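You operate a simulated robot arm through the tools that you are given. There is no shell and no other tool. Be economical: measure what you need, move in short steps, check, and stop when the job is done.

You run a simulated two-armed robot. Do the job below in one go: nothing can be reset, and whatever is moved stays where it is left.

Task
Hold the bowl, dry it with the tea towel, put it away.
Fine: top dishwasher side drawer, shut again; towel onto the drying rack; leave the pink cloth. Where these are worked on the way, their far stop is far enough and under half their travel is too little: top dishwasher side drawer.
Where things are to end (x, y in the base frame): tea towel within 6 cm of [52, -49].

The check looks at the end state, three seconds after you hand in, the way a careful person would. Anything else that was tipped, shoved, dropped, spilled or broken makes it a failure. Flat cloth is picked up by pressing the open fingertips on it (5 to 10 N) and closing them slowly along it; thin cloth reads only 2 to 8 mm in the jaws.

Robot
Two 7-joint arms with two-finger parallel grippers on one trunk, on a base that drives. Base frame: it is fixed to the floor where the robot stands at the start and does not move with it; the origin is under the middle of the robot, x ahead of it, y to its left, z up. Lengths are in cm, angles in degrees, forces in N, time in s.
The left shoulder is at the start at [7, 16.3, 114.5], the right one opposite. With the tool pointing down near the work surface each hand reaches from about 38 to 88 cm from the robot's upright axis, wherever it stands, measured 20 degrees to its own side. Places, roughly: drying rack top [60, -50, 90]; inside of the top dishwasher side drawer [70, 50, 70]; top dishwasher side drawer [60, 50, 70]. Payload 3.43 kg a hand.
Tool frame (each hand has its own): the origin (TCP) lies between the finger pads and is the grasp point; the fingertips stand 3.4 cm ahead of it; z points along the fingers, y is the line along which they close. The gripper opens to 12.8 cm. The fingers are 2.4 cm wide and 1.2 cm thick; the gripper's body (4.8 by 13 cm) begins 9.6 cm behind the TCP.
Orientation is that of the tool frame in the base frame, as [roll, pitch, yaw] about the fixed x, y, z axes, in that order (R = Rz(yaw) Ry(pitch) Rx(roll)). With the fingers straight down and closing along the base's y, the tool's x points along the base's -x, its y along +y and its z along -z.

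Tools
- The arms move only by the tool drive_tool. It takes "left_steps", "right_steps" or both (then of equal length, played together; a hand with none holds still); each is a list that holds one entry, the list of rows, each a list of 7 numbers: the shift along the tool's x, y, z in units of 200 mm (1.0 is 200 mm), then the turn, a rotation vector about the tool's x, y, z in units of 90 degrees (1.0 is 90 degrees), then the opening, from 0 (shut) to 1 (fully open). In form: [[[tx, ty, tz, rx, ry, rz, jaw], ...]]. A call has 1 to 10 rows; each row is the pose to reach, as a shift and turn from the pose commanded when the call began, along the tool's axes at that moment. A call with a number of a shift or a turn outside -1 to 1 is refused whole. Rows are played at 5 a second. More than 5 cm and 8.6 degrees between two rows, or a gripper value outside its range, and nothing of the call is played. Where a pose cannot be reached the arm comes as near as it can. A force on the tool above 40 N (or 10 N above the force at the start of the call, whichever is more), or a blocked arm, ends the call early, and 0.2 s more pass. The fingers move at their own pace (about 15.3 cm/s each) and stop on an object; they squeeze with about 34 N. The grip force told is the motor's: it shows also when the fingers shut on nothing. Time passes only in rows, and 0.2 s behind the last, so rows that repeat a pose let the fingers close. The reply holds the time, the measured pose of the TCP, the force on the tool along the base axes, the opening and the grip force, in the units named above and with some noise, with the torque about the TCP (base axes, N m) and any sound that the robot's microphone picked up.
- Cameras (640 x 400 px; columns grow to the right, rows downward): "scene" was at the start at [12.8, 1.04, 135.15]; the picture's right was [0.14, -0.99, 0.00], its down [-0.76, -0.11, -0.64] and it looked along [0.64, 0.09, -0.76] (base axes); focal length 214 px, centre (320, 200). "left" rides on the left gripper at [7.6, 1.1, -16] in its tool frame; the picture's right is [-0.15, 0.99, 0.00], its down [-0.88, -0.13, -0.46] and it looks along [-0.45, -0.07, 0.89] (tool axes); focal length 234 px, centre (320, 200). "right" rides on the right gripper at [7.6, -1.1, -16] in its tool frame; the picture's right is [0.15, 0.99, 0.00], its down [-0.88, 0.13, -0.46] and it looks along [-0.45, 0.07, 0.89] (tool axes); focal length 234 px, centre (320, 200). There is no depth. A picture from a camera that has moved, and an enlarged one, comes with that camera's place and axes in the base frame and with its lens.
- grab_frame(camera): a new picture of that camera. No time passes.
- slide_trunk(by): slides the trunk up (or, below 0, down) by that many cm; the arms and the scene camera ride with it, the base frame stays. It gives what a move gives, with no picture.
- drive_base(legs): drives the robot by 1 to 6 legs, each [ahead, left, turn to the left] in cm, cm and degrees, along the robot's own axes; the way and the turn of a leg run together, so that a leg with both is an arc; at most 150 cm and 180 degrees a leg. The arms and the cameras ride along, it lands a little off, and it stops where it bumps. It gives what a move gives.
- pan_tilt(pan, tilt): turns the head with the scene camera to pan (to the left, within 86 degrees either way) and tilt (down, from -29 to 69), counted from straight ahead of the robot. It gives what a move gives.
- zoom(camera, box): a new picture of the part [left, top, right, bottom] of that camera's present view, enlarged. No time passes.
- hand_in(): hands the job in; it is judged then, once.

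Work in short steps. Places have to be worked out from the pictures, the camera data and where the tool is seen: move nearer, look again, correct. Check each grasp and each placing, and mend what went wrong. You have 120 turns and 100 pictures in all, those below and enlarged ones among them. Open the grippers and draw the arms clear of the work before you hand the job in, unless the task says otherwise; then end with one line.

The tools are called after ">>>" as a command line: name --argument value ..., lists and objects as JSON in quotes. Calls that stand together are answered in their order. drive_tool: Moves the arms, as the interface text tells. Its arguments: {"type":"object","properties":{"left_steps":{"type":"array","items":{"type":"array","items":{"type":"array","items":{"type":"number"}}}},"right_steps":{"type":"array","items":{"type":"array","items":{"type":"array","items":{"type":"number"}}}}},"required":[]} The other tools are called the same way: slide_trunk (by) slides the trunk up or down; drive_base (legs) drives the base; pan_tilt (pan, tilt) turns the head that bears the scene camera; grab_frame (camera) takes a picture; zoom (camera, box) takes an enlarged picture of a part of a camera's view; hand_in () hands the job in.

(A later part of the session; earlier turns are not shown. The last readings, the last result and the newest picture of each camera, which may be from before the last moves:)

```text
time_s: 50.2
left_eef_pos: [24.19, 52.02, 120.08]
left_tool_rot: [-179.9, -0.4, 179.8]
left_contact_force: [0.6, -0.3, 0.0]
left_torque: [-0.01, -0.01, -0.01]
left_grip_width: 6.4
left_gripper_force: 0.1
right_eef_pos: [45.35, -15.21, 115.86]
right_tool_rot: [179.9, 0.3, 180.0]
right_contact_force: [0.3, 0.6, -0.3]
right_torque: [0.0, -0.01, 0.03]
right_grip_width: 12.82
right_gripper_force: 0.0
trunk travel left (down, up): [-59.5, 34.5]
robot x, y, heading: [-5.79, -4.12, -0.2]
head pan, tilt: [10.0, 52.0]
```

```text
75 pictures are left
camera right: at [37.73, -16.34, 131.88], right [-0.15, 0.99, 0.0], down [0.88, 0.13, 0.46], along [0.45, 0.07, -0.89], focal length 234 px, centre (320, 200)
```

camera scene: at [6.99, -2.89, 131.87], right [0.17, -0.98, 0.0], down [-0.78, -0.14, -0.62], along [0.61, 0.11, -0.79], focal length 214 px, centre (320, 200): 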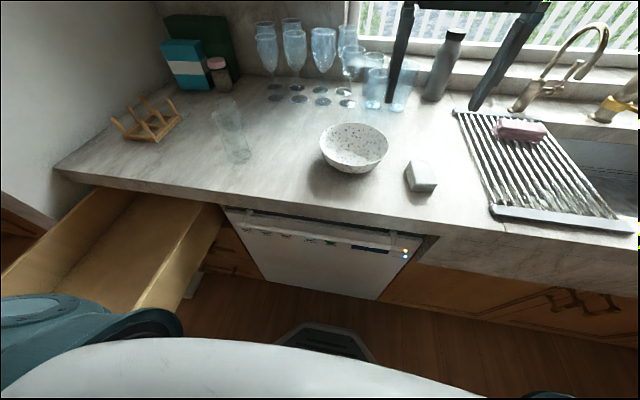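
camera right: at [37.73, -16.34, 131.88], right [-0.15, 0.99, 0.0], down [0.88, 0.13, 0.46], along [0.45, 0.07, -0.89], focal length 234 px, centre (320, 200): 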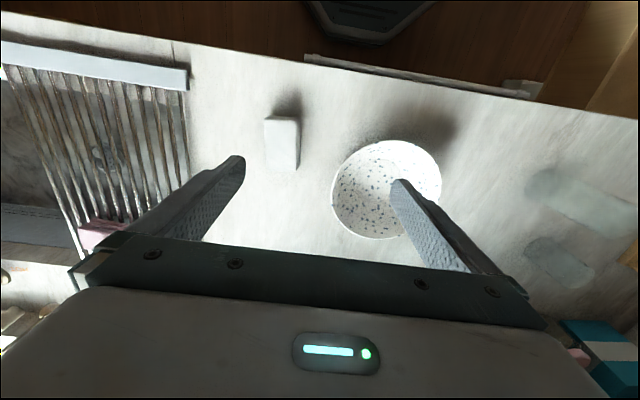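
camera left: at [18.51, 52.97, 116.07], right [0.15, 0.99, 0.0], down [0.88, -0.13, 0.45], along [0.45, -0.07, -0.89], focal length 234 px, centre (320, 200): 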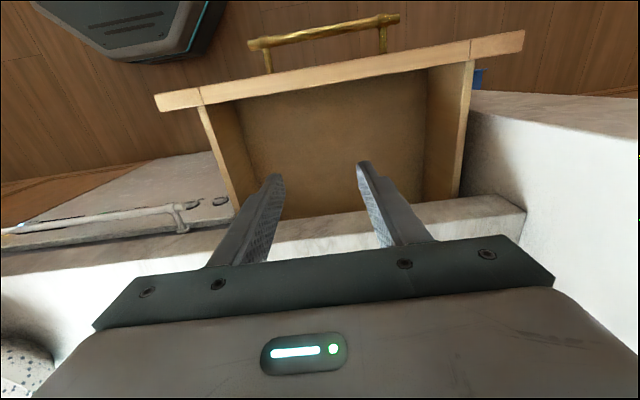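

I place the bowl at ≈[52.2,-3.2] with the rim at z≈98 and diameter ≈17.7, and the towel block at ≈[47.5,-21]. I'll turn the left hand to close along x and lean back for the near rim, and park the right hand further right.

>>> drive_tool --left_steps '[[[0, 0, 0, 0, 0, 0.09, 0.5], [0, 0, 0, 0, 0, 0.18, 0.5], [0, 0, 0, 0, 0, 0.27, 0.5], [0, 0, 0, 0, 0, 0.36, 0.5], [0, 0, 0, 0, 0, 0.45, 0.5], [0, 0, 0, 0, 0, 0.54, 0.5], [0, 0, 0, 0, 0, 0.63, 0.5], [0, 0, 0, 0, 0, 0.72, 0.5], [0, 0, 0, 0, 0, 0.81, 0.5], [0, 0, 0, 0, 0, 0.9, 0.5]]]' --right_steps '[[[0, -0.1, 0, 0, 0, 0, 1], [0, -0.2, 0, 0, 0, 0, 1], [0, -0.3, 0, 0, 0, 0, 1], [0, -0.4, 0, 0, 0, 0, 1], [0, -0.5, 0, 0, 0, 0, 1], [0, -0.6, 0, 0, 0, 0, 1], [0, -0.7, 0, 0, 0, 0, 1], [0, -0.7, 0, 0, 0, 0, 1], [0, -0.7, 0, 0, 0, 0, 1], [0, -0.7, 0, 0, 0, 0, 1]]]'

>>> drive_tool --left_steps '[[[0, 0, 0, 0, 0, 0.05, 0.5], [0, 0, 0, 0, 0, 0.1, 0.5], [0, 0, 0, -0.08, 0, 0.1, 0.5], [0, 0, 0, -0.16, 0, 0.1, 0.5], [0, 0, 0, -0.24, 0, 0.1, 0.5], [0, 0, 0, -0.33, 0, 0.1, 0.5]]]'

>>> zoom --camera "scene" --box '[300, 100, 460, 200]'

>>> grab_frame --camera "right"

```text
time_s: 52.5
left_eef_pos: [24.14, 52.03, 120.05]
left_tool_rot: [-179.7, 0.0, 98.6]
left_contact_force: [-0.1, 0.2, -0.6]
left_torque: [-0.01, 0.06, -0.01]
left_grip_width: 6.42
left_gripper_force: 0.1
right_eef_pos: [45.28, -29.24, 115.86]
right_tool_rot: [179.9, 0.3, -180.0]
right_contact_force: [0.1, 0.7, -0.3]
right_torque: [-0.04, 0.02, 0.0]
right_grip_width: 12.78
right_gripper_force: 0.1
trunk travel left (down, up): [-59.5, 34.5]
robot x, y, heading: [-5.67, -4.11, -0.4]
head pan, tilt: [10.0, 52.0]
```

```text
time_s: 53.9
left_eef_pos: [24.01, 51.99, 120.22]
left_tool_rot: [150.4, -2.3, 90.1]
left_contact_force: [-0.8, 0.6, -0.5]
left_torque: [-0.04, -0.04, -0.03]
left_grip_width: 6.4
left_gripper_force: 0.1
right_eef_pos: [45.0, -29.22, 116.01]
right_tool_rot: [179.9, 0.4, -179.9]
right_contact_force: [-0.1, 0.1, 0.3]
right_torque: [0.01, 0.0, 0.02]
right_grip_width: 12.8
right_gripper_force: 0.0
trunk travel left (down, up): [-59.5, 34.5]
robot x, y, heading: [-5.53, -3.98, -0.4]
head pan, tilt: [10.0, 52.0]
```

```text
4.00 times, centred on (380, 150) of scene
camera zoom: at [6.76, -2.91, 131.9], right [0.17, -0.99, 0.0], down [-0.78, -0.14, -0.62], along [0.61, 0.11, -0.79], focal length 858 px, centre (80, 400)
```

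zoom: 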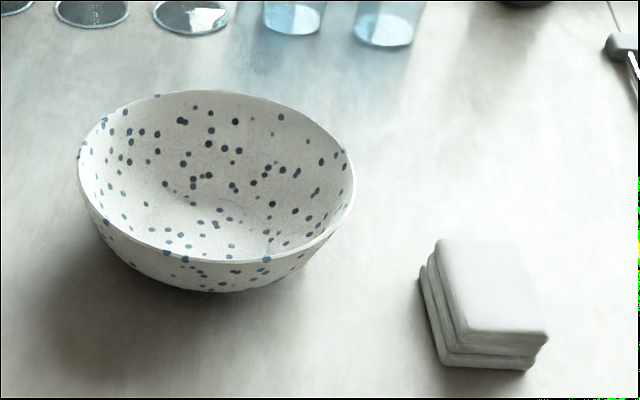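

```text
73 pictures are left
camera right: at [37.48, -30.38, 131.97], right [-0.15, 0.99, 0.0], down [0.88, 0.13, 0.46], along [0.46, 0.07, -0.89], focal length 234 px, centre (320, 200)
```

right: 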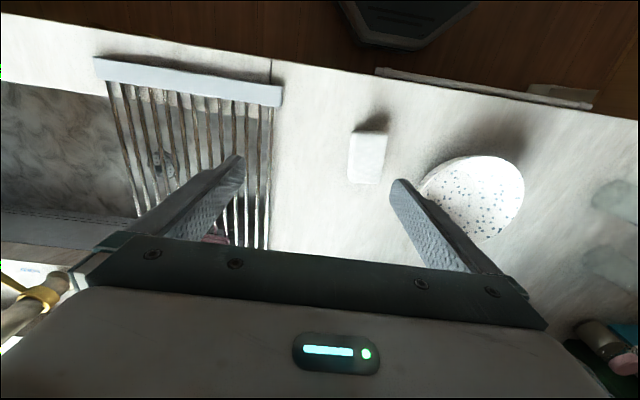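

The towel block is about 3 cm thick. The bowl centre is near [53,-3] with its near rim at x≈44, so I'll carry the left hand there at a safe height.

>>> drive_tool --left_steps '[[[-0.24, 0, 0, 0, 0, 0, 0.4], [-0.48, 0, 0, 0, 0, 0, 0.4], [-0.72, 0, 0, 0, 0, 0, 0.4], [-0.96, 0, 0, 0, 0, 0, 0.4]]]'

>>> drive_tool --left_steps '[[[-0.24, 0, 0, 0, 0, 0, 0.4], [-0.48, 0, 0, 0, 0, 0, 0.4], [-0.72, 0, 0, 0, 0, 0, 0.4], [-0.96, 0, 0, 0, 0, 0, 0.4]]]'

>>> drive_tool --left_steps '[[[-0.2, 0.1, 0.06, 0, 0, 0, 0.4], [-0.4, 0.2, 0.12, 0, 0, 0, 0.4], [-0.6, 0.3, 0.18, 0, 0, 0, 0.4], [-0.8, 0.478, 0.27, 0, 0, 0, 0.4], [-0.83, 0.478, 0.27, 0, 0, 0, 0.4]]]'

>>> grab_frame --camera "left"

>>> grab_frame --camera "scene"

```text
time_s: 54.9
left_eef_pos: [24.18, 32.38, 119.45]
left_tool_rot: [150.6, -2.2, 90.0]
left_contact_force: [0.1, -0.9, -0.4]
left_torque: [0.03, -0.02, 0.02]
left_grip_width: 5.09
left_gripper_force: 0.0
right_eef_pos: [45.26, -29.52, 115.86]
right_tool_rot: [179.7, 0.4, 180.0]
right_contact_force: [-0.2, -0.1, -0.1]
right_torque: [0.07, 0.03, -0.02]
right_grip_width: 12.79
right_gripper_force: 0.0
trunk travel left (down, up): [-59.5, 34.5]
robot x, y, heading: [-5.42, -4.25, 0.0]
head pan, tilt: [10.0, 52.0]
```

```text
time_s: 55.9
left_eef_pos: [24.62, 13.34, 118.91]
left_tool_rot: [151.0, -2.2, 90.1]
left_contact_force: [0.7, -0.5, -0.5]
left_torque: [-0.01, 0.05, 0.0]
left_grip_width: 5.11
left_gripper_force: 0.1
left hand out of reach, approached as far as the arm can: row 2, 3, 4
right_eef_pos: [45.5, -29.26, 115.85]
right_tool_rot: [179.9, 0.2, -180.0]
right_contact_force: [0.0, 0.7, -1.3]
right_torque: [0.01, 0.07, -0.03]
right_grip_width: 12.78
right_gripper_force: 0.0
trunk travel left (down, up): [-59.5, 34.5]
robot x, y, heading: [-5.41, -4.5, -0.1]
head pan, tilt: [10.0, 52.0]
```

```text
refused: row 4 steps farther than a row can; nothing moved
```

```text
72 pictures are left
camera left: at [17.82, 20.17, 133.85], right [0.87, -0.16, 0.47], down [-0.33, -0.89, 0.3], along [0.37, -0.42, -0.83], focal length 234 px, centre (320, 200)
```

left: 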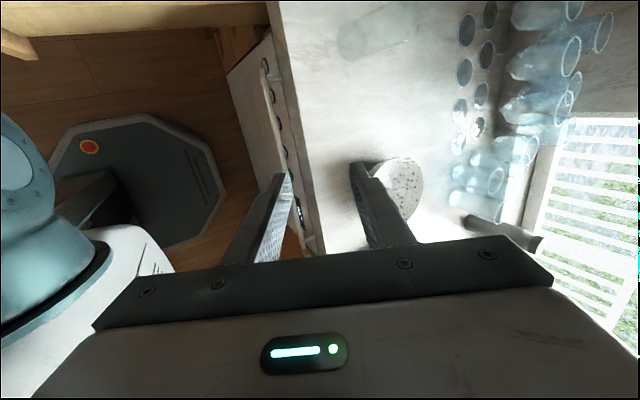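

```text
71 pictures are left
camera scene: at [7.26, -3.11, 131.83], right [0.17, -0.98, 0.0], down [-0.78, -0.13, -0.61], along [0.6, 0.11, -0.79], focal length 214 px, centre (320, 200)
```

scene: 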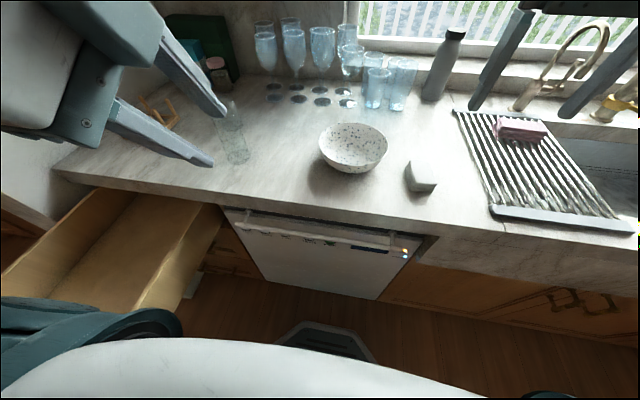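

The left arm gets cramped near the body, so I'll back the base 8 cm and then move forward toward the near rim.

>>> drive_base --legs '[[-8, 0, 0]]'

>>> drive_tool --left_steps '[[[-0.05, 0.15, 0.1, 0, 0, 0, 0.4], [-0.1, 0.3, 0.2, 0, 0, 0, 0.4], [-0.2, 0.45, 0.3, 0, 0, 0, 0.4], [-0.35, 0.55, 0.4, 0, 0, 0, 0.4], [-0.5, 0.65, 0.5, 0, 0, 0, 0.4], [-0.65, 0.7, 0.6, 0, 0, 0, 0.4], [-0.75, 0.7, 0.7, 0, 0, 0, 0.4], [-0.82, 0.7, 0.75, 0, 0, 0, 0.4], [-0.82, 0.7, 0.75, 0, 0, 0, 0.4]]]'

>>> grab_frame --camera "left"

>>> grab_frame --camera "scene"

```text
time_s: 56.9
left_eef_pos: [16.43, 13.36, 119.0]
left_tool_rot: [150.8, -2.3, 90.2]
left_contact_force: [-0.3, 1.1, 0.4]
left_torque: [0.04, 0.0, -0.01]
left_grip_width: 5.11
left_gripper_force: 0.0
right_eef_pos: [37.35, -29.23, 115.81]
right_tool_rot: [179.9, 0.3, -180.0]
right_contact_force: [-0.4, 0.0, 0.3]
right_torque: [-0.01, -0.03, 0.01]
right_grip_width: 12.8
right_gripper_force: 0.1
trunk travel left (down, up): [-59.5, 34.5]
robot x, y, heading: [-13.58, -4.04, -0.4]
head pan, tilt: [10.0, 52.0]
```

```text
time_s: 58.9
left_eef_pos: [33.86, 7.63, 115.46]
left_tool_rot: [150.8, -2.2, 90.1]
left_contact_force: [-0.2, -0.2, -0.4]
left_torque: [0.0, -0.01, -0.01]
left_grip_width: 5.12
left_gripper_force: 0.0
left hand out of reach, approached as far as the arm can: row 4, 5, 6, 7, 8, 9
right_eef_pos: [37.23, -29.26, 115.86]
right_tool_rot: [179.9, 0.2, -180.0]
right_contact_force: [-0.1, -0.6, 0.3]
right_torque: [0.03, -0.01, 0.01]
right_grip_width: 12.8
right_gripper_force: 0.1
trunk travel left (down, up): [-59.5, 34.5]
robot x, y, heading: [-13.16, -3.9, -0.1]
head pan, tilt: [10.0, 52.0]
```

```text
70 pictures are left
camera left: at [26.97, 14.5, 130.37], right [0.86, -0.16, 0.48], down [-0.33, -0.89, 0.3], along [0.38, -0.42, -0.83], focal length 234 px, centre (320, 200)
```

left: 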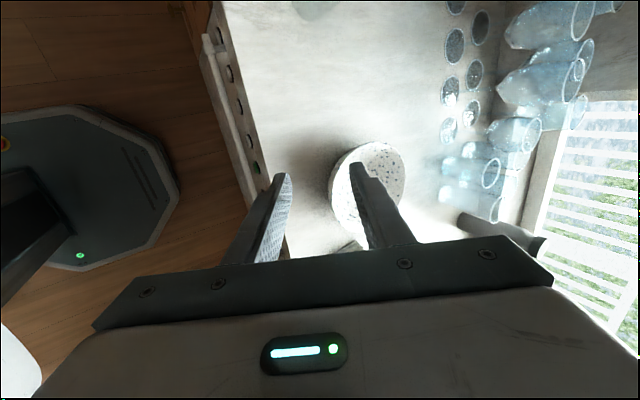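

```text
69 pictures are left
camera scene: at [-1.08, -2.92, 131.88], right [0.17, -0.99, 0.0], down [-0.78, -0.14, -0.62], along [0.61, 0.11, -0.79], focal length 214 px, centre (320, 200)
```

scene: 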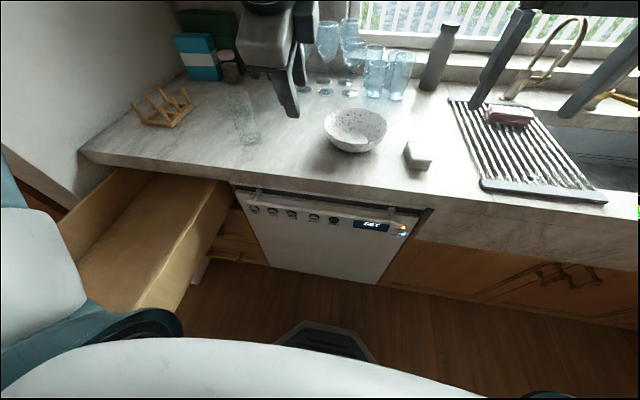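

The left arm's limit is at the midline, so I'll drive the base 11 cm right, which carries the left hand onto the bowl's line.

>>> drive_base --legs '[[0, -11, 0]]'

>>> grab_frame --camera "left"

```text
time_s: 60.1
left_eef_pos: [33.83, -3.38, 115.54]
left_tool_rot: [150.8, -2.2, 90.2]
left_contact_force: [0.8, 0.2, 0.7]
left_torque: [0.02, 0.01, -0.03]
left_grip_width: 5.13
left_gripper_force: 0.0
right_eef_pos: [37.17, -40.22, 116.0]
right_tool_rot: [179.9, 0.3, -179.9]
right_contact_force: [0.0, 0.2, 0.0]
right_torque: [0.01, 0.02, -0.01]
right_grip_width: 12.79
right_gripper_force: 0.1
trunk travel left (down, up): [-59.5, 34.5]
robot x, y, heading: [-13.64, -15.26, -0.1]
head pan, tilt: [10.0, 52.0]
```

```text
68 pictures are left
camera left: at [26.98, 3.56, 130.34], right [0.86, -0.16, 0.48], down [-0.33, -0.89, 0.3], along [0.38, -0.42, -0.83], focal length 234 px, centre (320, 200)
```

left: 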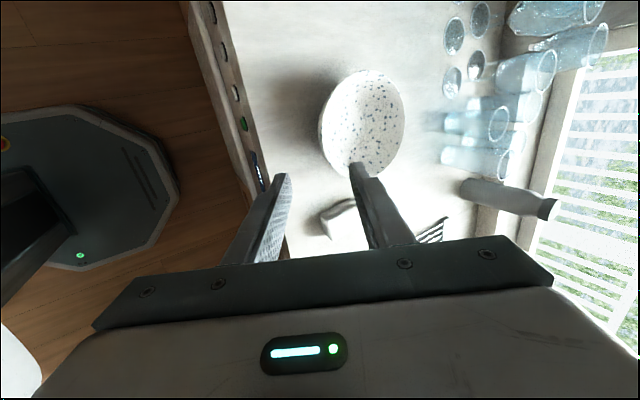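

The left camera agrees: bowl centre ≈[52,-2.8], near rim at x≈44. I'll approach to 6 cm short of the rim along the tool axis.

>>> drive_tool --left_steps '[[[0.02, 0.01, 0.2, 0, 0, 0, 0.35], [0.02, 0.02, 0.4, 0, 0, 0, 0.35], [0.025, 0.03, 0.55, 0, 0, 0, 0.35], [0.025, 0.03, 0.71, 0, 0, 0, 0.35], [0.025, 0.03, 0.71, 0, 0, 0, 0.35]]]'

>>> grab_frame --camera "left"

>>> zoom --camera "scene" --box '[240, 80, 400, 180]'

```text
time_s: 61.3
left_eef_pos: [41.36, -2.45, 103.5]
left_tool_rot: [150.8, -2.3, 90.2]
left_contact_force: [-0.6, 0.5, 0.5]
left_torque: [-0.01, 0.0, 0.01]
left_grip_width: 4.47
left_gripper_force: 0.0
right_eef_pos: [37.26, -40.24, 115.88]
right_tool_rot: [179.9, 0.3, -180.0]
right_contact_force: [-0.1, 0.2, 0.0]
right_torque: [0.02, 0.01, -0.01]
right_grip_width: 12.82
right_gripper_force: 0.1
trunk travel left (down, up): [-59.5, 34.5]
robot x, y, heading: [-13.9, -14.94, 0.1]
head pan, tilt: [10.0, 52.0]
```

```text
67 pictures are left
camera left: at [34.42, 4.48, 118.31], right [0.86, -0.16, 0.48], down [-0.33, -0.89, 0.3], along [0.38, -0.42, -0.83], focal length 234 px, centre (320, 200)
```

left: 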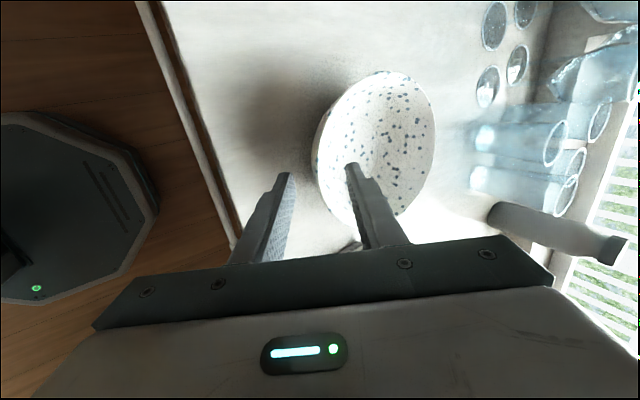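

```text
4.00 times, centred on (320, 130) of scene
camera zoom: at [-1.12, -13.95, 131.88], right [0.17, -0.98, 0.0], down [-0.78, -0.14, -0.62], along [0.61, 0.11, -0.79], focal length 858 px, centre (320, 480)
```

zoom: 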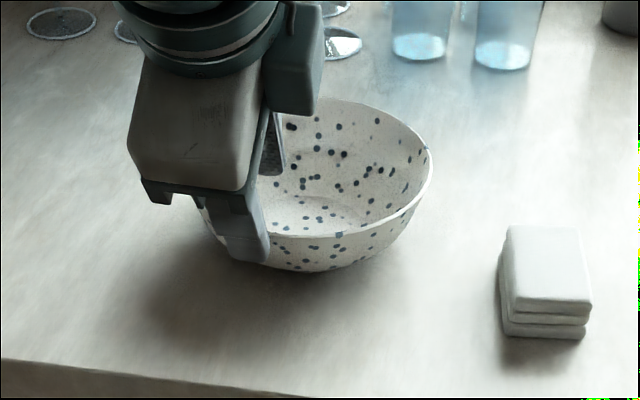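

The inner finger is over the bowl and the outer one outside the rim. I'll advance 5.5 cm along the tool.

>>> drive_tool --left_steps '[[[-0.01, 0, 0.1, 0, 0, 0, 0.35], [-0.02, 0, 0.2, 0, 0, 0, 0.35], [-0.02, 0, 0.275, 0, 0, 0, 0.35], [-0.02, 0, 0.275, 0, 0, 0, 0.35]]]'

>>> grab_frame --camera "left"

>>> zoom --camera "scene" --box '[240, 80, 400, 180]'

```text
time_s: 62.3
left_eef_pos: [44.02, -2.62, 98.62]
left_tool_rot: [150.7, -1.9, 90.1]
left_contact_force: [-0.6, 0.8, -0.3]
left_torque: [0.02, -0.03, -0.01]
left_grip_width: 4.49
left_gripper_force: 0.1
right_eef_pos: [37.35, -40.24, 115.92]
right_tool_rot: [179.9, 0.3, -180.0]
right_contact_force: [-0.1, 0.6, -0.8]
right_torque: [0.03, 0.0, 0.02]
right_grip_width: 12.8
right_gripper_force: 0.0
trunk travel left (down, up): [-59.5, 34.5]
robot x, y, heading: [-13.24, -15.15, 0.0]
head pan, tilt: [10.0, 52.0]
```

```text
65 pictures are left
camera left: at [37.13, 4.49, 113.41], right [0.86, -0.16, 0.48], down [-0.33, -0.89, 0.3], along [0.38, -0.42, -0.82], focal length 234 px, centre (320, 200)
```

left: 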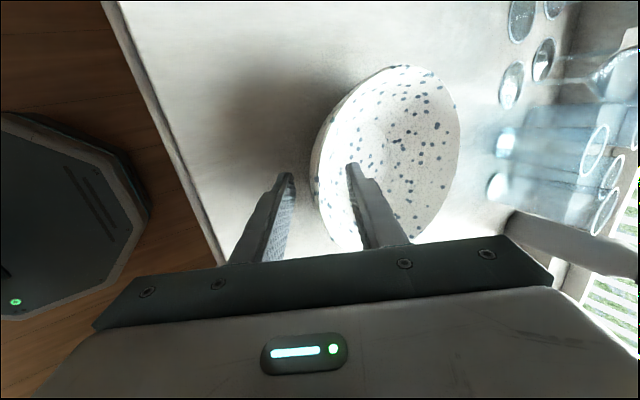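

```text
4.00 times, centred on (320, 130) of scene
camera zoom: at [-1.04, -13.92, 131.87], right [0.17, -0.98, 0.0], down [-0.78, -0.14, -0.62], along [0.61, 0.11, -0.79], focal length 858 px, centre (320, 480)
```

zoom: 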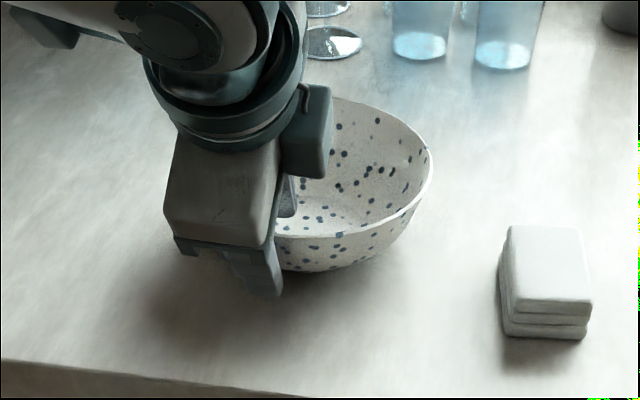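

The rim is between the fingers with nearly 3 cm overlap. I'll close gently.

>>> drive_tool --left_steps '[[[0, 0, 0, 0, 0, 0, 0.25], [0, 0, 0, 0, 0, 0, 0.17], [0, 0, 0, 0, 0, 0, 0.1], [0, 0, 0, 0, 0, 0, 0.05], [0, 0, 0, 0, 0, 0, 0], [0, 0, 0, 0, 0, 0, 0]]]'

>>> grab_frame --camera "left"

>>> zoom --camera "scene" --box '[240, 80, 400, 180]'

```text
time_s: 63.7
left_eef_pos: [43.95, -2.47, 98.63]
left_tool_rot: [150.7, -2.0, 90.2]
left_contact_force: [2.6, 0.5, 6.9]
left_torque: [-0.07, -0.46, 0.07]
left_grip_width: 0.3
left_gripper_force: 34.0
right_eef_pos: [37.22, -40.22, 115.91]
right_tool_rot: [180.0, 0.3, -179.9]
right_contact_force: [-0.4, -0.1, 0.0]
right_torque: [0.0, -0.01, 0.0]
right_grip_width: 12.8
right_gripper_force: 0.0
trunk travel left (down, up): [-59.5, 34.5]
robot x, y, heading: [-13.76, -15.27, -0.1]
head pan, tilt: [10.0, 52.0]
```

```text
63 pictures are left
camera left: at [37.1, 4.49, 113.51], right [0.86, -0.16, 0.48], down [-0.33, -0.89, 0.3], along [0.38, -0.42, -0.82], focal length 234 px, centre (320, 200)
```

left: 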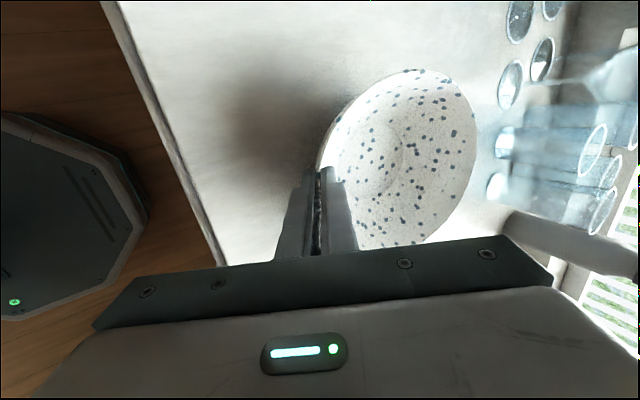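

```text
4.00 times, centred on (320, 130) of scene
camera zoom: at [-1.07, -13.92, 131.88], right [0.17, -0.98, 0.0], down [-0.78, -0.14, -0.62], along [0.61, 0.11, -0.79], focal length 858 px, centre (320, 480)
```

zoom: 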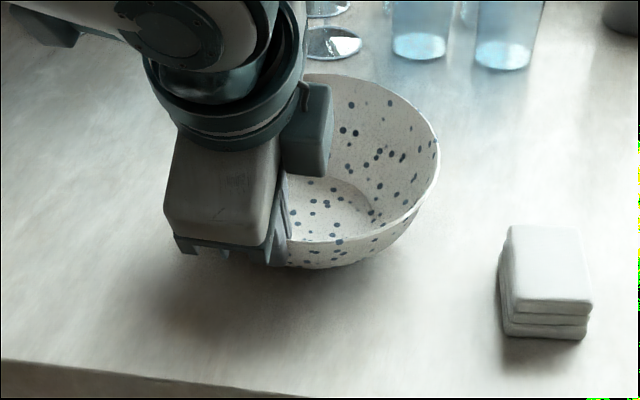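

The grip is 0.3 cm at 34 N on a thin wall, and the bowl seems to have tipped a little to align with the pads. I'll lift 4 cm and look.

>>> drive_tool --left_steps '[[[0, 0.025, -0.044, 0, 0, 0, 0], [0, 0.05, -0.088, 0, 0, 0, 0], [0, 0.075, -0.13, 0, 0, 0, 0], [0, 0.1, -0.175, 0, 0, 0, 0], [0, 0.1, -0.175, 0, 0, 0, 0]]]'

>>> grab_frame --camera "left"

>>> zoom --camera "scene" --box '[240, 80, 400, 180]'

>>> grab_frame --camera "right"

```text
time_s: 64.9
left_eef_pos: [44.0, -2.75, 102.73]
left_tool_rot: [150.8, -2.1, 90.1]
left_contact_force: [-0.3, 0.0, -1.5]
left_torque: [0.01, 0.11, 0.01]
left_grip_width: 0.29
left_gripper_force: 34.4
right_eef_pos: [37.3, -40.16, 115.89]
right_tool_rot: [180.0, 0.1, -179.8]
right_contact_force: [0.4, 0.3, -0.2]
right_torque: [-0.03, -0.01, -0.01]
right_grip_width: 12.81
right_gripper_force: 0.1
trunk travel left (down, up): [-59.5, 34.5]
robot x, y, heading: [-13.64, -15.31, -0.2]
head pan, tilt: [10.0, 52.0]
```

```text
61 pictures are left
camera left: at [37.17, 4.18, 117.48], right [0.86, -0.16, 0.48], down [-0.33, -0.89, 0.3], along [0.38, -0.42, -0.83], focal length 234 px, centre (320, 200)
```

left: 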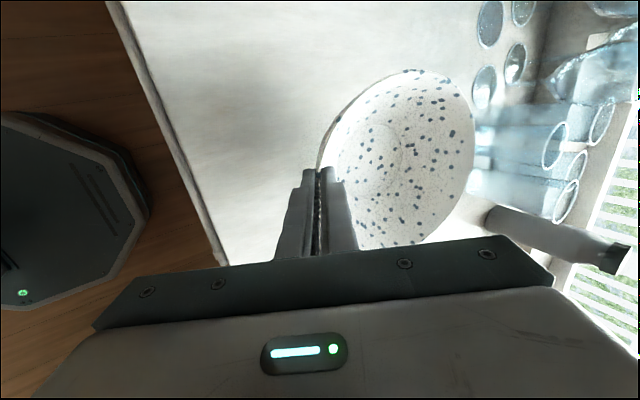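

```text
4.00 times, centred on (320, 130) of scene
camera zoom: at [-1.01, -13.9, 131.87], right [0.17, -0.98, 0.0], down [-0.78, -0.14, -0.62], along [0.61, 0.11, -0.79], focal length 858 px, centre (320, 480)
```

zoom: 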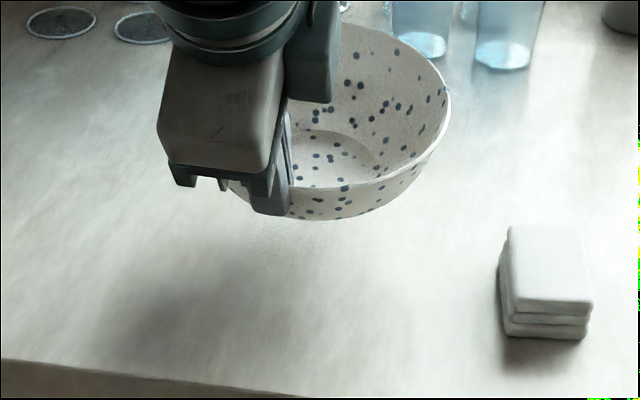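

```text
59 pictures are left
camera right: at [29.76, -41.31, 131.86], right [-0.15, 0.99, 0.0], down [0.88, 0.13, 0.46], along [0.45, 0.07, -0.89], focal length 234 px, centre (320, 200)
```

right: 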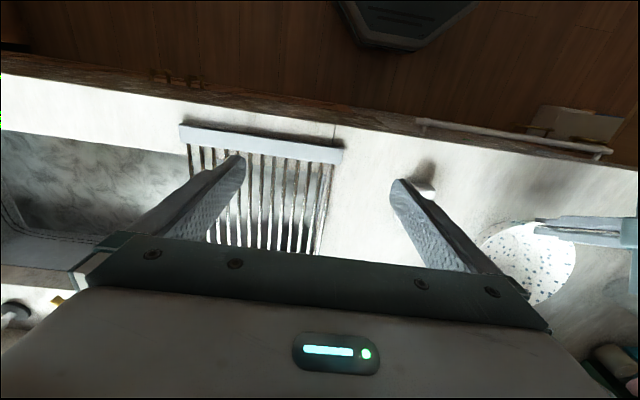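

The bowl is lifted, light and tipped about 7° with its far side up. I'll level it with a small left turn and bring the right hand above the towel at ≈[48.3,-20.8].

>>> drive_tool --left_steps '[[[0, 0, 0, 0.02, 0, 0, 0], [0, 0, 0, 0.04, 0, 0, 0], [0, 0, 0, 0.06, 0, 0, 0], [0, 0, 0, 0.08, 0, 0, 0], [0, 0, 0, 0.085, 0, 0, 0], [0, 0, 0, 0.085, 0, 0, 0], [0, 0, 0, 0.085, 0, 0, 0]]]' --right_steps '[[[-0.15, 0.1, 0, 0, 0, 0, 1], [-0.3, 0.25, 0, 0, 0, 0, 1], [-0.45, 0.42, 0.05, 0, 0, 0, 1], [-0.55, 0.6, 0.15, 0, 0, 0, 0.8], [-0.55, 0.8, 0.25, 0, 0, 0, 0.7], [-0.55, 0.97, 0.35, 0, 0, 0, 0.7], [-0.55, 0.97, 0.4, 0, 0, 0, 0.7]]]'

>>> grab_frame --camera "right"

>>> zoom --camera "scene" --box '[240, 80, 480, 230]'

```text
time_s: 66.5
left_eef_pos: [43.97, -2.68, 102.67]
left_tool_rot: [158.5, -2.2, 90.2]
left_contact_force: [-0.3, -0.3, -0.7]
left_torque: [0.03, 0.15, 0.03]
left_grip_width: 0.29
left_gripper_force: 34.1
right_eef_pos: [48.56, -20.74, 107.9]
right_tool_rot: [179.8, 0.2, -180.0]
right_contact_force: [-0.5, -0.1, -0.5]
right_torque: [0.03, 0.02, 0.02]
right_grip_width: 8.95
right_gripper_force: 0.1
trunk travel left (down, up): [-59.5, 34.5]
robot x, y, heading: [-13.45, -14.73, 0.2]
head pan, tilt: [10.0, 52.0]
```

```text
58 pictures are left
camera right: at [40.83, -21.91, 123.97], right [-0.15, 0.99, 0.0], down [0.88, 0.13, 0.46], along [0.45, 0.07, -0.89], focal length 234 px, centre (320, 200)
```

right: 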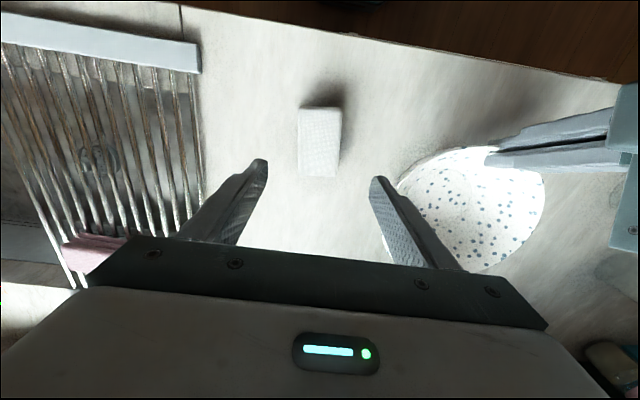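

```text
2.67 times, centred on (360, 155) of scene
camera zoom: at [-1.03, -14.01, 131.87], right [0.17, -0.98, 0.0], down [-0.78, -0.14, -0.62], along [0.61, 0.11, -0.79], focal length 572 px, centre (213, 320)
```

zoom: 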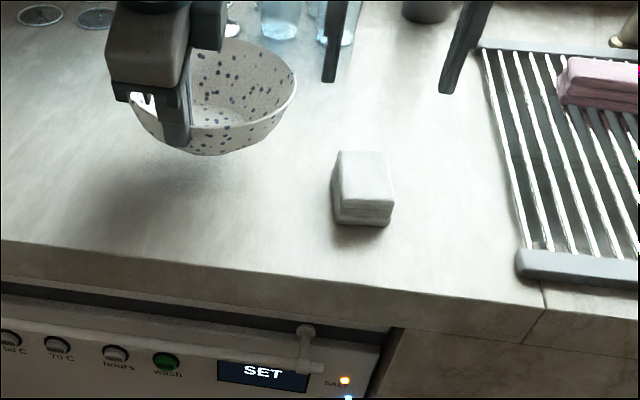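

The towel centre reads [48,-20.9]. I'll descend so the fingertips reach about z=93 around it.

>>> drive_tool --right_steps '[[[0.025, -0.008, 0.2, 0, 0, 0, 0.7], [0.025, -0.008, 0.4, 0, 0, 0, 0.7], [0.025, -0.008, 0.5, 0, 0, 0, 0.7], [0.025, -0.008, 0.57, 0, 0, 0, 0.7], [0.025, -0.008, 0.57, 0, 0, 0, 0.7]]]'

>>> zoom --camera "scene" --box '[320, 100, 440, 175]'

>>> grab_frame --camera "right"

```text
time_s: 67.7
left_eef_pos: [43.91, -2.57, 102.64]
left_tool_rot: [158.4, -2.1, 90.2]
left_contact_force: [0.4, -0.7, -1.3]
left_torque: [0.03, 0.12, 0.03]
left_grip_width: 0.31
left_gripper_force: 33.9
right_eef_pos: [47.9, -20.91, 96.64]
right_tool_rot: [179.8, 0.2, -179.9]
right_contact_force: [-0.3, -0.1, 0.3]
right_torque: [-0.05, 0.02, -0.03]
right_grip_width: 8.96
right_gripper_force: 0.1
trunk travel left (down, up): [-59.5, 34.5]
robot x, y, heading: [-13.93, -14.75, -0.3]
head pan, tilt: [10.0, 52.0]
```

```text
5.33 times, centred on (380, 138) of scene
camera zoom: at [-1.05, -13.88, 131.87], right [0.17, -0.98, 0.0], down [-0.78, -0.14, -0.62], along [0.61, 0.11, -0.79], focal length 1144 px, centre (0, 533)
```

zoom: 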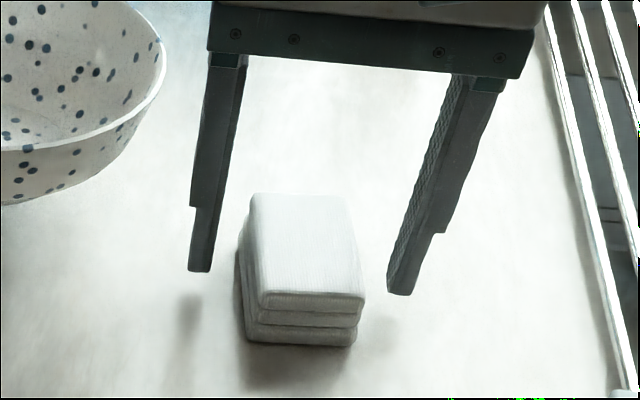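

```text
55 pictures are left
camera right: at [40.32, -22.03, 112.55], right [-0.15, 0.99, 0.0], down [0.88, 0.13, 0.46], along [0.46, 0.07, -0.89], focal length 234 px, centre (320, 200)
```

right: 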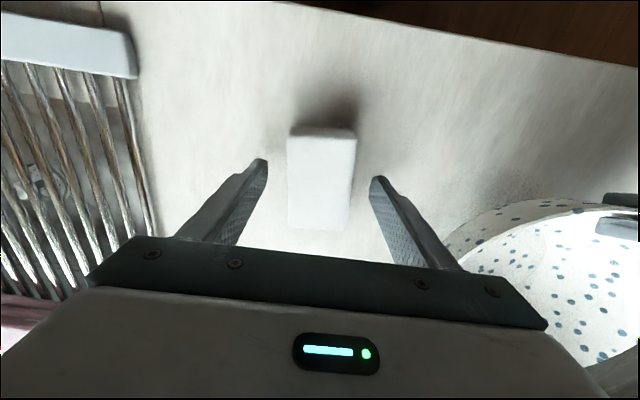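

The folded towel sits centred between the fingers. I'll go down 0.5 cm more and close slowly.

>>> drive_tool --right_steps '[[[0, 0, 0.025, 0, 0, 0, 0.6], [0, 0, 0.025, 0, 0, 0, 0.5], [0, 0, 0.025, 0, 0, 0, 0.42], [0, 0, 0.025, 0, 0, 0, 0.36], [0, 0, 0.025, 0, 0, 0, 0.3], [0, 0, 0.025, 0, 0, 0, 0.25], [0, 0, 0.025, 0, 0, 0, 0.2]]]'

>>> zoom --camera "scene" --box '[320, 100, 440, 175]'

```text
time_s: 69.3
left_eef_pos: [44.0, -2.52, 102.66]
left_tool_rot: [158.5, -2.0, 90.2]
left_contact_force: [0.0, -0.8, -1.5]
left_torque: [0.0, 0.11, -0.01]
left_grip_width: 0.28
left_gripper_force: 34.4
right_eef_pos: [47.82, -20.76, 96.05]
right_tool_rot: [179.9, 0.4, -179.9]
right_contact_force: [0.4, 0.8, 0.6]
right_torque: [0.01, -0.04, 0.04]
right_grip_width: 5.69
right_gripper_force: 34.4
trunk travel left (down, up): [-59.5, 34.5]
robot x, y, heading: [-13.7, -15.2, 0.1]
head pan, tilt: [10.0, 52.0]
```

```text
5.33 times, centred on (380, 138) of scene
camera zoom: at [-1.03, -13.89, 131.87], right [0.17, -0.98, 0.0], down [-0.78, -0.14, -0.62], along [0.61, 0.11, -0.79], focal length 1144 px, centre (0, 533)
```

zoom: 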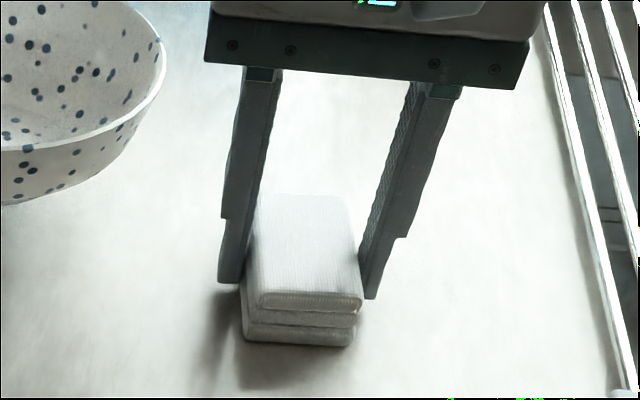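

The towel is gripped (5.7 cm wide, 34 N). I'll lift it and yaw the right hand 45° so its camera stays clear of the left gripper.

>>> drive_tool --right_steps '[[[0, 0, -0.2, 0, 0, 0, 0.2], [0, 0, -0.4, 0, 0, -0.09, 0.2], [0, 0, -0.6, 0, 0, -0.18, 0.2], [0, 0, -0.8, 0, 0, -0.27, 0.2], [0, 0, -0.95, 0, 0, -0.36, 0.2], [0, 0, -0.95, 0, 0, -0.45, 0.2], [0, 0, -0.95, 0, 0, -0.5, 0.2]]]'

>>> grab_frame --camera "right"

>>> grab_frame --camera "scene"

```text
time_s: 70.9
left_eef_pos: [43.84, -2.56, 102.56]
left_tool_rot: [158.5, -2.2, 90.2]
left_contact_force: [0.7, 1.2, -1.4]
left_torque: [0.04, 0.11, 0.0]
left_grip_width: 0.29
left_gripper_force: 34.2
right_eef_pos: [47.71, -21.01, 115.08]
right_tool_rot: [-180.0, 0.4, -134.7]
right_contact_force: [-0.5, -0.7, -0.6]
right_torque: [-0.01, -0.04, -0.01]
right_grip_width: 5.67
right_gripper_force: 33.9
trunk travel left (down, up): [-59.5, 34.5]
robot x, y, heading: [-13.79, -14.8, -0.2]
head pan, tilt: [10.0, 52.0]
```

```text
53 pictures are left
camera right: at [43.23, -27.09, 131.08], right [-0.81, 0.59, 0.0], down [0.53, 0.72, 0.46], along [0.27, 0.37, -0.89], focal length 234 px, centre (320, 200)
```

right: 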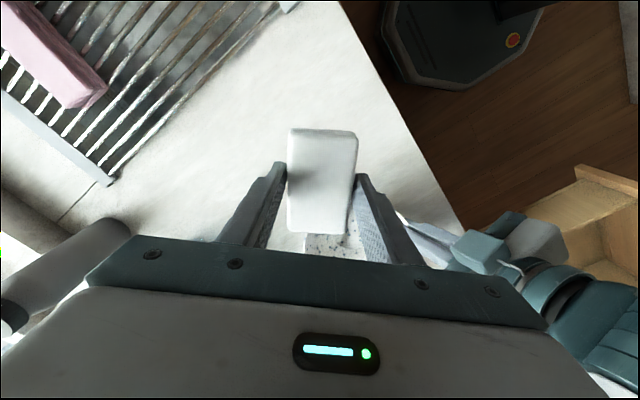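

```text
52 pictures are left
camera scene: at [-1.04, -13.89, 131.87], right [0.17, -0.98, 0.0], down [-0.78, -0.14, -0.62], along [0.61, 0.11, -0.79], focal length 214 px, centre (320, 200)
```

scene: 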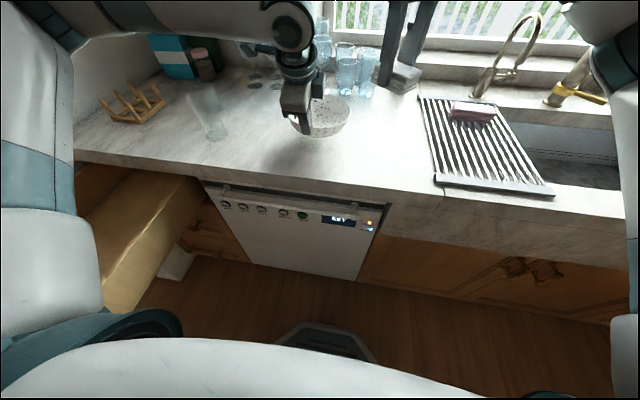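

The towel is held securely. I'll move it over the bowl at z≈115, toward [54,-4].

>>> drive_tool --right_steps '[[[-0.2, 0.09, 0, 0, 0, 0, 0.2], [-0.4, 0.18, 0, 0, 0, 0, 0.2], [-0.6, 0.27, 0, 0, 0, 0, 0.2], [-0.82, 0.367, 0, 0, 0, 0, 0.2], [-0.82, 0.367, 0, 0, 0, 0, 0.2]]]'

>>> zoom --camera "scene" --box '[220, 20, 420, 145]'

>>> grab_frame --camera "right"

>>> grab_frame --camera "left"

```text
time_s: 72.1
left_eef_pos: [44.06, -2.7, 102.68]
left_tool_rot: [158.5, -2.2, 90.2]
left_contact_force: [-0.2, -1.3, -0.4]
left_torque: [0.07, 0.11, 0.0]
left_grip_width: 0.29
left_gripper_force: 34.0
right_eef_pos: [54.13, -5.21, 114.74]
right_tool_rot: [-179.9, 0.4, -135.1]
right_contact_force: [-0.8, -1.7, -0.7]
right_torque: [0.05, 0.01, 0.01]
right_grip_width: 5.64
right_gripper_force: 33.9
right hand out of reach, approached as far as the arm can: row 4, 5
trunk travel left (down, up): [-59.5, 34.5]
robot x, y, heading: [-13.4, -15.18, -0.1]
head pan, tilt: [10.0, 52.0]
```

```text
3.20 times, centred on (320, 82) of scene
camera zoom: at [-1.01, -14.13, 131.87], right [0.17, -0.98, 0.0], down [-0.78, -0.13, -0.62], along [0.61, 0.11, -0.79], focal length 686 px, centre (320, 576)
```

zoom: 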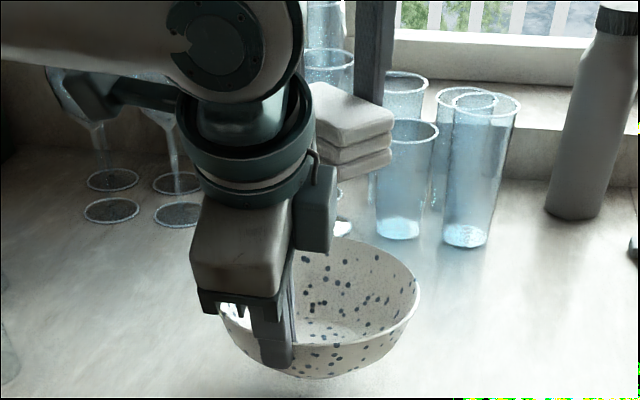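

```text
50 pictures are left
camera right: at [49.48, -11.28, 130.73], right [-0.8, 0.6, 0.0], down [0.53, 0.71, 0.46], along [0.28, 0.37, -0.89], focal length 234 px, centre (320, 200)
```

right: 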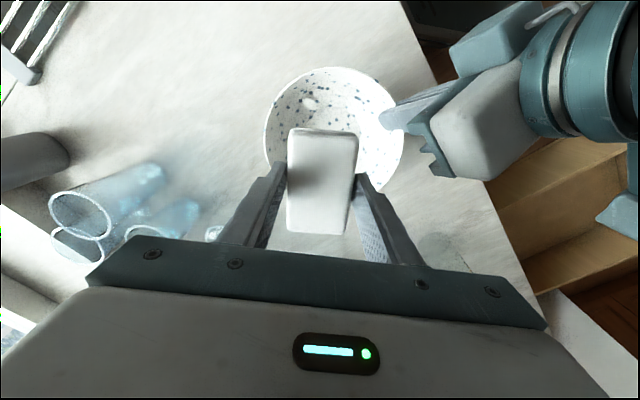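

```text
49 pictures are left
camera left: at [39.1, 4.15, 118.28], right [0.92, -0.16, 0.36], down [-0.29, -0.9, 0.34], along [0.27, -0.42, -0.87], focal length 234 px, centre (320, 200)
```

left: 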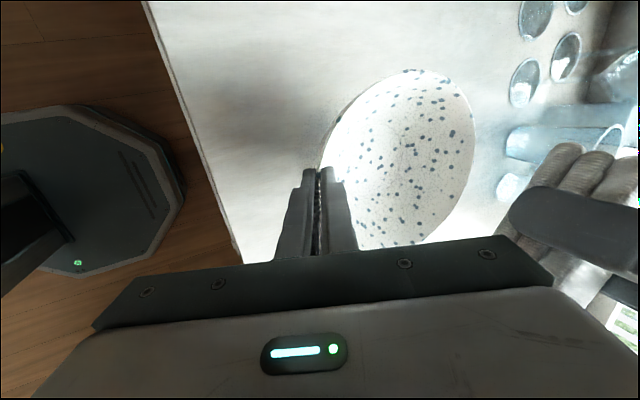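

Both views put the bowl centre near [51.5,-4.5]. I'll reduce the right yaw to about 20° for better clearance from the left gripper, then check the pose.

>>> drive_tool --right_steps '[[[0, 0, 0, 0, 0, 0.09, 0.2], [0, 0, 0, 0, 0, 0.18, 0.2], [0, 0, 0, 0, 0, 0.27, 0.2], [0, 0, 0, 0, 0, 0.28, 0.2]]]'

>>> grab_frame --camera "right"

```text
time_s: 73.1
left_eef_pos: [43.93, -2.54, 102.53]
left_tool_rot: [158.5, -2.1, 90.3]
left_contact_force: [-0.2, 0.0, -1.1]
left_torque: [0.0, 0.08, 0.0]
left_grip_width: 0.29
left_gripper_force: 34.0
right_eef_pos: [54.11, -4.89, 114.72]
right_tool_rot: [180.0, 0.3, -160.2]
right_contact_force: [-0.2, 0.5, -1.0]
right_torque: [0.03, -0.01, 0.0]
right_grip_width: 5.61
right_gripper_force: 33.7
trunk travel left (down, up): [-59.5, 34.5]
robot x, y, heading: [-13.56, -15.22, 0.1]
head pan, tilt: [10.0, 52.0]
```

```text
48 pictures are left
camera right: at [47.36, -8.52, 130.72], right [-0.47, 0.88, 0.0], down [0.78, 0.42, 0.46], along [0.41, 0.22, -0.89], focal length 234 px, centre (320, 200)
```

right: 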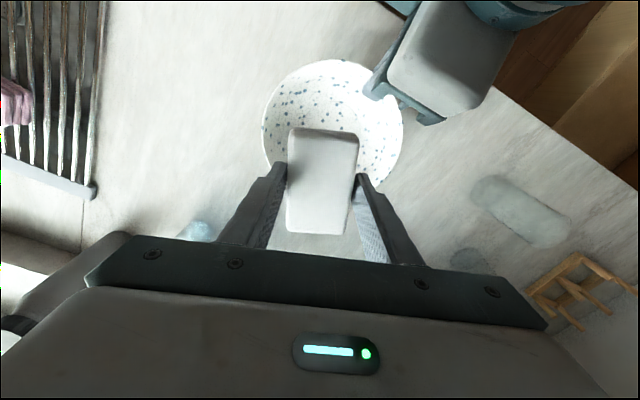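

The bowl centre reads [51.9,-4.4]. I'll lower the towel into the bowl to TCP z≈103.5.

>>> drive_tool --right_steps '[[[0.025, 0.02, 0.15, 0, 0, 0, 0.2], [0.025, 0.02, 0.3, 0, 0, 0, 0.2], [0.025, 0.02, 0.45, 0, 0, 0, 0.2], [0.025, 0.02, 0.55, 0, 0, 0, 0.2], [0.025, 0.02, 0.55, 0, 0, 0, 0.2]]]'

>>> grab_frame --camera "right"

>>> zoom --camera "scene" --box '[220, 40, 420, 165]'

>>> grab_frame --camera "left"

```text
time_s: 74.3
left_eef_pos: [43.93, -2.57, 102.6]
left_tool_rot: [158.4, -2.1, 90.2]
left_contact_force: [-1.0, 0.8, -0.8]
left_torque: [0.03, 0.12, 0.02]
left_grip_width: 0.29
left_gripper_force: 34.3
right_eef_pos: [53.57, -4.56, 103.82]
right_tool_rot: [-180.0, 0.3, -160.1]
right_contact_force: [0.0, -0.4, -0.8]
right_torque: [0.0, 0.04, 0.04]
right_grip_width: 5.57
right_gripper_force: 33.7
trunk travel left (down, up): [-59.5, 34.5]
robot x, y, heading: [-13.66, -14.92, -0.1]
head pan, tilt: [10.0, 52.0]
```

```text
47 pictures are left
camera right: at [46.81, -8.27, 119.72], right [-0.47, 0.88, 0.0], down [0.78, 0.42, 0.46], along [0.41, 0.22, -0.89], focal length 234 px, centre (320, 200)
```

right: 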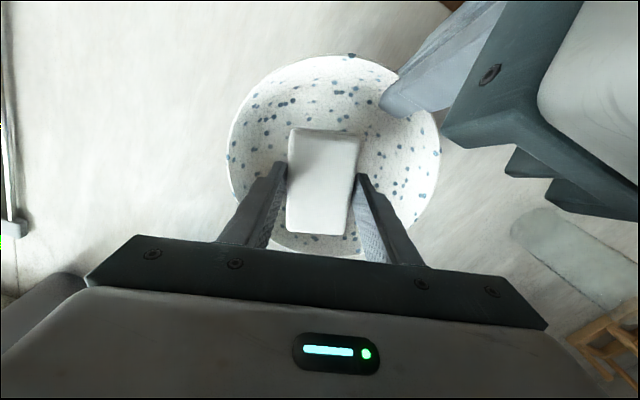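

```text
3.20 times, centred on (320, 102) of scene
camera zoom: at [-1.05, -13.88, 131.87], right [0.17, -0.98, 0.0], down [-0.78, -0.14, -0.62], along [0.61, 0.11, -0.79], focal length 686 px, centre (320, 512)
```

zoom: 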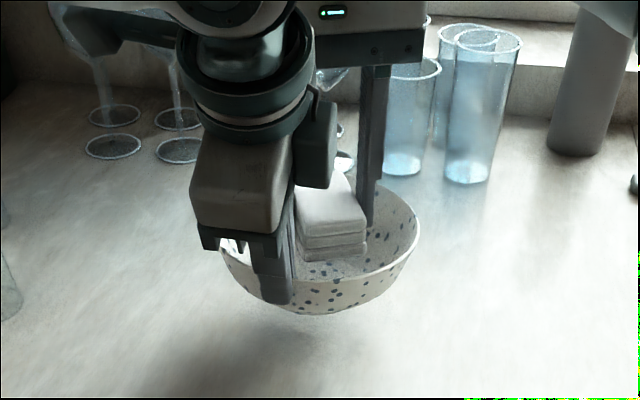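

```text
45 pictures are left
camera left: at [39.05, 4.4, 118.27], right [0.92, -0.16, 0.36], down [-0.29, -0.89, 0.34], along [0.27, -0.42, -0.87], focal length 234 px, centre (320, 200)
```

left: 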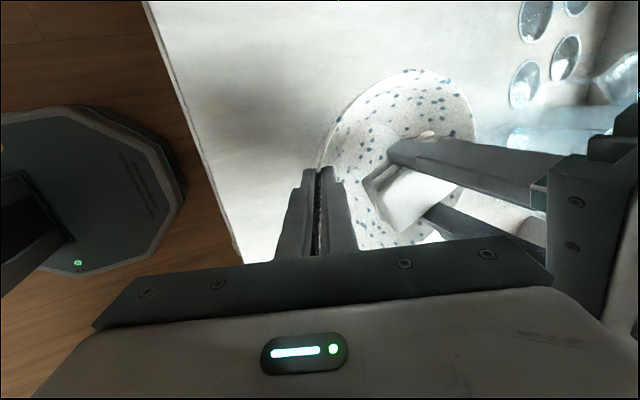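

The towel is inside the bowl with clearance all round. I'll lower in small steps to touch lightly.

>>> drive_tool --right_steps '[[[0, 0, 0.025, 0, 0, 0, 0.2], [0, 0, 0.05, 0, 0, 0, 0.2], [0, 0, 0.05, 0, 0, 0, 0.2]]]'

>>> drive_tool --right_steps '[[[0, 0, 0.02, 0, 0, 0, 0.2], [0, 0, 0.035, 0, 0, 0, 0.2], [0, 0, 0.035, 0, 0, 0, 0.2]]]'

```text
time_s: 75.1
left_eef_pos: [44.05, -2.67, 102.6]
left_tool_rot: [158.5, -2.1, 90.2]
left_contact_force: [0.2, -0.5, -1.9]
left_torque: [0.05, 0.13, 0.01]
left_grip_width: 0.32
left_gripper_force: 33.9
right_eef_pos: [53.44, -4.64, 102.79]
right_tool_rot: [180.0, 0.4, -160.1]
right_contact_force: [0.3, 0.8, -1.2]
right_torque: [-0.02, 0.02, 0.02]
right_grip_width: 5.57
right_gripper_force: 34.3
trunk travel left (down, up): [-59.5, 34.5]
robot x, y, heading: [-13.67, -14.83, -0.2]
head pan, tilt: [10.0, 52.0]
```

```text
time_s: 75.9
left_eef_pos: [44.0, -2.54, 102.6]
left_tool_rot: [158.5, -2.1, 90.2]
left_contact_force: [0.3, 0.3, -1.3]
left_torque: [0.02, 0.21, -0.02]
left_grip_width: 0.28
left_gripper_force: 33.8
right_eef_pos: [53.45, -4.68, 102.05]
right_tool_rot: [-179.9, 0.3, -160.2]
right_contact_force: [-0.3, 0.2, 0.3]
right_torque: [0.02, 0.01, 0.04]
right_grip_width: 5.55
right_gripper_force: 33.8
trunk travel left (down, up): [-59.5, 34.5]
robot x, y, heading: [-13.5, -15.36, 0.1]
head pan, tilt: [10.0, 52.0]
```

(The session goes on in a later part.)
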